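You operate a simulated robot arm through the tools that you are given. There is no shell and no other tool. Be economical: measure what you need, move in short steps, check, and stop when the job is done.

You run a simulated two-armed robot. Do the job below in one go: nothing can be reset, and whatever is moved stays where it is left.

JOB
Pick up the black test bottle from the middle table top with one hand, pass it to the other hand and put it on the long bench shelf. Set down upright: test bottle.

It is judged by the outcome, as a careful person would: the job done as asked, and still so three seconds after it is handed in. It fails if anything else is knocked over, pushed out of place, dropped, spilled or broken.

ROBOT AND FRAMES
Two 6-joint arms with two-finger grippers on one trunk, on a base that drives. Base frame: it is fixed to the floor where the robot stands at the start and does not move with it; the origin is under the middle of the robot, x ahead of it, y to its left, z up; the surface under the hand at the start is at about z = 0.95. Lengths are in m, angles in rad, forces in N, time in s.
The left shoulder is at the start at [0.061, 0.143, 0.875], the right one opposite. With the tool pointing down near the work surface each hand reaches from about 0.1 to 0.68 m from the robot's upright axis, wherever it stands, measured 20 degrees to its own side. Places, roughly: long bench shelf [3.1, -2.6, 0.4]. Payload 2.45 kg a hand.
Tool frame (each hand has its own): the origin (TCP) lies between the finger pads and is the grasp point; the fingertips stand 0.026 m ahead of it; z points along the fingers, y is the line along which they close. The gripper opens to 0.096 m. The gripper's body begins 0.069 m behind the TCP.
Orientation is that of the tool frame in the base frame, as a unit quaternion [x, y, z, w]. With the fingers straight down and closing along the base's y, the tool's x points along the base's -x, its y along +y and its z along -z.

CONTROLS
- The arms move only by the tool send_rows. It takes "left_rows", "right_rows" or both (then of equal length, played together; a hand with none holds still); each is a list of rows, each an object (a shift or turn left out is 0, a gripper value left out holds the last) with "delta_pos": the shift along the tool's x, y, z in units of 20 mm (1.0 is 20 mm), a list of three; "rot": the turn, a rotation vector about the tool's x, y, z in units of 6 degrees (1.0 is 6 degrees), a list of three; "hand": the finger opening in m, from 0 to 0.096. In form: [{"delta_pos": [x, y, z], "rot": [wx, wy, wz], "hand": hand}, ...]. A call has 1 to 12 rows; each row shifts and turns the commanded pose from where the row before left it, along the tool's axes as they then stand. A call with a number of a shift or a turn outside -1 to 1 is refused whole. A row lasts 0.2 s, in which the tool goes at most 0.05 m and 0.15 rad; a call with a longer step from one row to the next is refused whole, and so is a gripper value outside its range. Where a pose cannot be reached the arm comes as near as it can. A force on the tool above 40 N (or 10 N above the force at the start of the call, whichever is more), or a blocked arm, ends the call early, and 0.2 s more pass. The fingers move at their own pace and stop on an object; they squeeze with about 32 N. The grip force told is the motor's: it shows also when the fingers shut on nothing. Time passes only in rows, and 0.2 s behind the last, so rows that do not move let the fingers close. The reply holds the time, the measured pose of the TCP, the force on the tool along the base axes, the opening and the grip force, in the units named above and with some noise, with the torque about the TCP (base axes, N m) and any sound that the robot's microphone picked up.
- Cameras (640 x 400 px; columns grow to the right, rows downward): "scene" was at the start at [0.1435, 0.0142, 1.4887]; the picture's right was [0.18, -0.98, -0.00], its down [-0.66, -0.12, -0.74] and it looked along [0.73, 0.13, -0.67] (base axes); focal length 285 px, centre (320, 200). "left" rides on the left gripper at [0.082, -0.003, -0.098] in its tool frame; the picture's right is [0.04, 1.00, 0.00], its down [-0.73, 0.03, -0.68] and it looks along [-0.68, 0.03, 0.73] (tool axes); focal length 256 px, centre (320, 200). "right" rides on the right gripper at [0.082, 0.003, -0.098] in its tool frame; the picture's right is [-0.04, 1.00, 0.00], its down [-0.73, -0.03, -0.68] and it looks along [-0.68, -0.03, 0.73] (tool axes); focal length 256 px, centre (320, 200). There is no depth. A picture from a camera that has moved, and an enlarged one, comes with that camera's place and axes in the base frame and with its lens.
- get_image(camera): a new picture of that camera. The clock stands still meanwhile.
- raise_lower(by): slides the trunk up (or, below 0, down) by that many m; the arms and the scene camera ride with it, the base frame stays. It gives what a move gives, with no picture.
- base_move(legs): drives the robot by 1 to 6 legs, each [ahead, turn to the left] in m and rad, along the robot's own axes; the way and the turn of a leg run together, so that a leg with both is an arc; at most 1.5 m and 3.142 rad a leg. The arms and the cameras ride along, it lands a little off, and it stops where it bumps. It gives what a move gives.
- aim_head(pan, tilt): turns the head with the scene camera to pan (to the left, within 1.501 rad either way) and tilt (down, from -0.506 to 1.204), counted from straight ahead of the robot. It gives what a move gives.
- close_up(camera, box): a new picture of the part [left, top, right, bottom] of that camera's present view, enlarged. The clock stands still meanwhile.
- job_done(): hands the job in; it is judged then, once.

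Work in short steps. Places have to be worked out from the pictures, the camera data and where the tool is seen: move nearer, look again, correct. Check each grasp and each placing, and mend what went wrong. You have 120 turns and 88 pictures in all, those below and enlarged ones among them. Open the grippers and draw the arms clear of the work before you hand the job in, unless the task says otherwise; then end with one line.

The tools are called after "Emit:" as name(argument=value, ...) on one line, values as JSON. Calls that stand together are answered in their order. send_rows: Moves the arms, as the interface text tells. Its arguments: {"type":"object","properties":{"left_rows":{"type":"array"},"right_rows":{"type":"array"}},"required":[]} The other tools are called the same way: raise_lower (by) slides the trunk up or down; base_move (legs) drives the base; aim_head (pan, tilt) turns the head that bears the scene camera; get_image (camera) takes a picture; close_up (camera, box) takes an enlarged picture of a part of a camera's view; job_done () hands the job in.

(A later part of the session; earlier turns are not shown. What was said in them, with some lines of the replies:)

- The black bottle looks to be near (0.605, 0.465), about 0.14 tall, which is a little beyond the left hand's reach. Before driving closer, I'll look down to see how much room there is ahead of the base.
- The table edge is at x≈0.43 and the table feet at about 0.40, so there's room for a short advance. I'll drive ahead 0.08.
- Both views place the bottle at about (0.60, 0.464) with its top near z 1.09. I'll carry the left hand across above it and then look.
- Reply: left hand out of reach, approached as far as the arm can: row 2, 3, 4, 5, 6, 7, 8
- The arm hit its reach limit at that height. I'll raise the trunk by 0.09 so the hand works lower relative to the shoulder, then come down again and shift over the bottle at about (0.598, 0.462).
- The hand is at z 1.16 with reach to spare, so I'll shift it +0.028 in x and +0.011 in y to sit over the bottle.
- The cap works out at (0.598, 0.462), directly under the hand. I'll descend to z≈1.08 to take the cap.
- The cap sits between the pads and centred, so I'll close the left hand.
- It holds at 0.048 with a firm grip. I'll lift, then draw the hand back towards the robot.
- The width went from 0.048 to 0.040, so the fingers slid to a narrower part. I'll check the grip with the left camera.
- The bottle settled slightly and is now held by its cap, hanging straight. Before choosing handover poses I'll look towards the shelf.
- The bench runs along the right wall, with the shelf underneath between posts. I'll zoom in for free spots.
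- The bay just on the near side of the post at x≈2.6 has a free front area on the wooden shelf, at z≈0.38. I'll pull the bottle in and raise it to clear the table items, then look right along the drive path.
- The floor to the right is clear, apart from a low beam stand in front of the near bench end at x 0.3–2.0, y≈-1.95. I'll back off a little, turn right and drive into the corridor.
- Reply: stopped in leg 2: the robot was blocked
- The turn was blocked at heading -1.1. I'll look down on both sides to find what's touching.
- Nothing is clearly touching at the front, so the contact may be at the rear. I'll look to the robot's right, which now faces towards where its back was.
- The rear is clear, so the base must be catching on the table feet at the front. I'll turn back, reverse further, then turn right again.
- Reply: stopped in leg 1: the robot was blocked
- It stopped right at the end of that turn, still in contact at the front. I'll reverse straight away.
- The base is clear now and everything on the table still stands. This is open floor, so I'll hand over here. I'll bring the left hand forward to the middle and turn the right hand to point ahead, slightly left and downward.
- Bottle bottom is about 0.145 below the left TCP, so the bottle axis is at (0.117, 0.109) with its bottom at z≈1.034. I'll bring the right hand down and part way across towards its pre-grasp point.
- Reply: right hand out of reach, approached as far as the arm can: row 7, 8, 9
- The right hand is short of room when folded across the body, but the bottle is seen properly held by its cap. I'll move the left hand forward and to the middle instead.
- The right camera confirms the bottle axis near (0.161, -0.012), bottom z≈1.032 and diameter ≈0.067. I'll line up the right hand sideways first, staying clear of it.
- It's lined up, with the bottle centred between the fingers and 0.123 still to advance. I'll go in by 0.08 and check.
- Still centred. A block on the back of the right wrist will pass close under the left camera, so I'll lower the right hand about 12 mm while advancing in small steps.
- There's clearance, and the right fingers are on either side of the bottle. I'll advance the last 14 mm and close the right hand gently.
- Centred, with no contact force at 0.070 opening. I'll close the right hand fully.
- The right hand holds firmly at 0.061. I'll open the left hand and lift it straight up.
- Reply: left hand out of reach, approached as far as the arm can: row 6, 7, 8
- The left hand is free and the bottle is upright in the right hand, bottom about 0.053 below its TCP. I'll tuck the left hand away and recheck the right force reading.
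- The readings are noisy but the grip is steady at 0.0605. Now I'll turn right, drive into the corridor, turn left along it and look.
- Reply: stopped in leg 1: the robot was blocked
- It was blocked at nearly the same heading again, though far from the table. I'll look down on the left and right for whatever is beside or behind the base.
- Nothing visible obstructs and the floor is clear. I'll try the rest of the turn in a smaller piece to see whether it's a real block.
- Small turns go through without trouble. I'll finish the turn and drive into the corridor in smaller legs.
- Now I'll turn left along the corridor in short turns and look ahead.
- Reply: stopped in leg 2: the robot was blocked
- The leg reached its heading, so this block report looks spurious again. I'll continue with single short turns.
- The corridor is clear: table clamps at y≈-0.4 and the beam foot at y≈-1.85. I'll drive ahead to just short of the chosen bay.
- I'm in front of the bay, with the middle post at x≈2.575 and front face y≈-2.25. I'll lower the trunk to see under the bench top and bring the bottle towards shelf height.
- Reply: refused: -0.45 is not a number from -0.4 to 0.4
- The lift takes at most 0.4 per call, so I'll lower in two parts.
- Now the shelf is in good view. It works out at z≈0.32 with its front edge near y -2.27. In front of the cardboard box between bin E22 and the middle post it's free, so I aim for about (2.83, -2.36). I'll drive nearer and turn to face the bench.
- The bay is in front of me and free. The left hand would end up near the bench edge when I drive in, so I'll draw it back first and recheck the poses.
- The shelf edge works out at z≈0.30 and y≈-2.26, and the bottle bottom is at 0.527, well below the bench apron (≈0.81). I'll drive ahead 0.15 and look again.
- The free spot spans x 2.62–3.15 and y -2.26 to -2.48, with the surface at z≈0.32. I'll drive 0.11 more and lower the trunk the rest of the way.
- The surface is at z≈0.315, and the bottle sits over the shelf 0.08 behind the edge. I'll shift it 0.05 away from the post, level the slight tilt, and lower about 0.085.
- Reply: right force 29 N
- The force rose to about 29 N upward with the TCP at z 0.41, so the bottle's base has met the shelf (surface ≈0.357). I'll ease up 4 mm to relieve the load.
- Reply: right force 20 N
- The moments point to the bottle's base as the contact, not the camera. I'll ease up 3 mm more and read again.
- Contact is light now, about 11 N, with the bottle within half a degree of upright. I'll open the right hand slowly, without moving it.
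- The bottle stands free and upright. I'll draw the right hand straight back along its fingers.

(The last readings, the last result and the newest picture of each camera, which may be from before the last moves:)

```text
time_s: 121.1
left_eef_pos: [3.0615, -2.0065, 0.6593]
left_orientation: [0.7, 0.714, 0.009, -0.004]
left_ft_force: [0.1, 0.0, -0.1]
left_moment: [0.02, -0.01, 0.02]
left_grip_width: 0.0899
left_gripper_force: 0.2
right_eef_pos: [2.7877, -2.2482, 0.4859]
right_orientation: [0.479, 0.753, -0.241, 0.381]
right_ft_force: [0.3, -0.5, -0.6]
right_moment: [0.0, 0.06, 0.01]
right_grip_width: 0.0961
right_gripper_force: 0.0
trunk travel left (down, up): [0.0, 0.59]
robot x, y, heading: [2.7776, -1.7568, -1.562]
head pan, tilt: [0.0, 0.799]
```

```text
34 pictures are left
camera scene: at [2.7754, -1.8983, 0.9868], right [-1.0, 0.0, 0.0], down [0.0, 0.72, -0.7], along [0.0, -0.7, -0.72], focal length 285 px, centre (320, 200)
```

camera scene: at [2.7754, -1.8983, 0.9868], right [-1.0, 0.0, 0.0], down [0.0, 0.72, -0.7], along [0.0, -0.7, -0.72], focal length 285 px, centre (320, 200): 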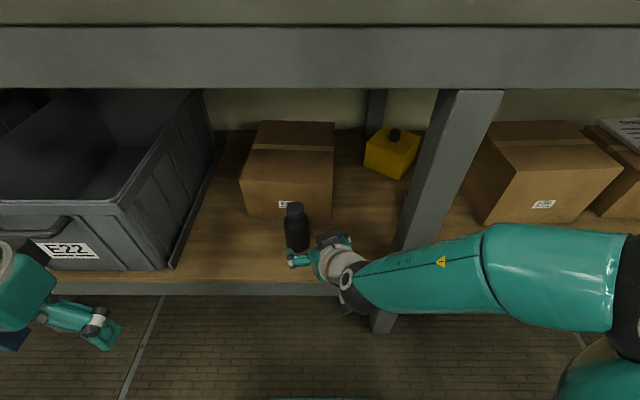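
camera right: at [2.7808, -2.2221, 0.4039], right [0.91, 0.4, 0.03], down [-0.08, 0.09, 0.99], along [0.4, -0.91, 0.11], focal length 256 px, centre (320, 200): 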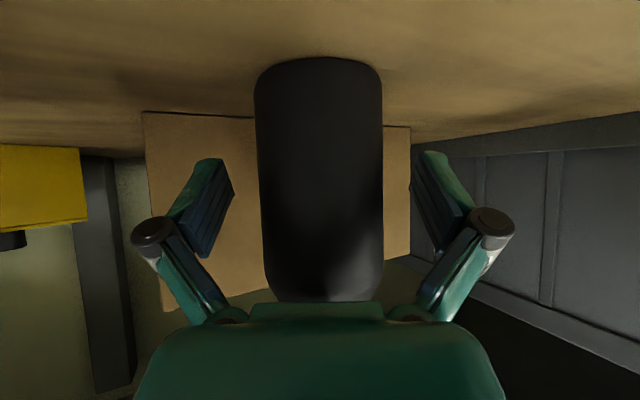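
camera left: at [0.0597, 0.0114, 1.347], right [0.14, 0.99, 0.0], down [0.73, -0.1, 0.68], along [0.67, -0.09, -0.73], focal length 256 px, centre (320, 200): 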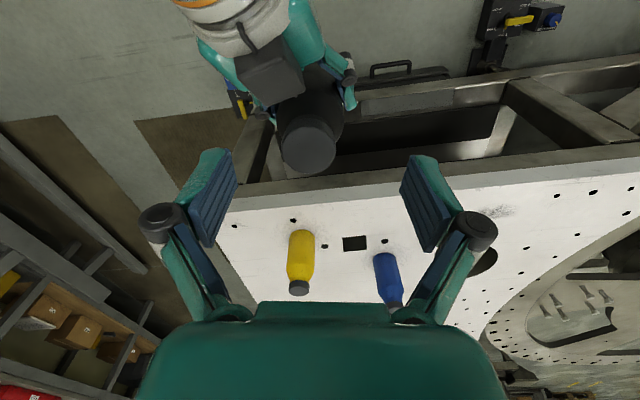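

The hand is clear of the standing bottle. I'll reverse the base to draw everything away, then check.

Emit:
base_move(legs=[[-0.3, 0]])

Emit:
aim_head(pan=0.0, tilt=0.6)

Emit:
get_image(camera="scene")

```text
time_s: 123.2
left_eef_pos: [3.0581, -1.7058, 0.6587]
left_orientation: [0.701, 0.713, 0.009, -0.003]
left_ft_force: [0.2, -0.3, -0.7]
left_moment: [0.0, -0.01, 0.01]
left_grip_width: 0.0899
left_gripper_force: 0.0
right_eef_pos: [2.7858, -1.947, 0.485]
right_orientation: [0.48, 0.753, -0.241, 0.381]
right_ft_force: [0.2, 0.4, -0.7]
right_moment: [-0.02, 0.0, -0.04]
right_grip_width: 0.0961
right_gripper_force: 0.1
trunk travel left (down, up): [0.0, 0.59]
robot x, y, heading: [2.7758, -1.4553, -1.568]
head pan, tilt: [0.0, 0.799]
```

```text
time_s: 123.9
left_eef_pos: [3.0587, -1.7174, 0.6538]
left_orientation: [0.701, 0.713, 0.015, -0.01]
left_ft_force: [-0.3, 0.6, -0.1]
left_moment: [0.02, 0.0, 0.04]
left_grip_width: 0.09
left_gripper_force: 0.1
right_eef_pos: [2.788, -1.9551, 0.4755]
right_orientation: [0.484, 0.755, -0.234, 0.375]
right_ft_force: [0.7, 0.2, 0.2]
right_moment: [0.0, 0.02, 0.01]
right_grip_width: 0.096
right_gripper_force: 0.1
trunk travel left (down, up): [0.0, 0.59]
robot x, y, heading: [2.7767, -1.455, -1.569]
head pan, tilt: [0.0, 0.6]
```

```text
33 pictures are left
camera scene: at [2.7745, -1.5849, 1.0051], right [-1.0, 0.0, 0.0], down [0.0, 0.55, -0.84], along [0.0, -0.84, -0.55], focal length 285 px, centre (320, 200)
```

scene: 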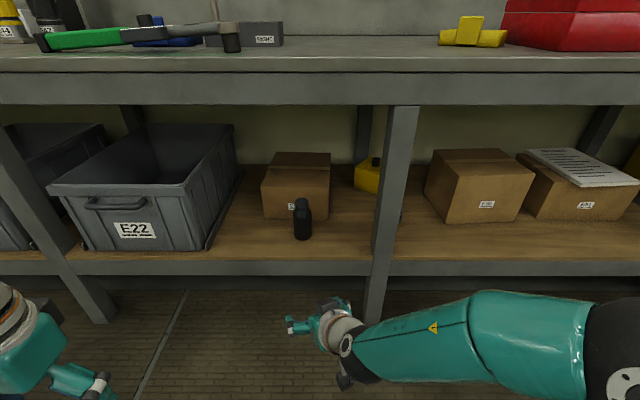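

The bottle stands upright on the shelf, nothing around it has moved, and both hands are open and well clear. I'll hand the job in.

Emit:
job_done()

```text
The job is handed in.
```

The black test bottle was picked up with the left hand, passed to the right, and now stands upright on the long bench shelf, with both grippers open and clear.
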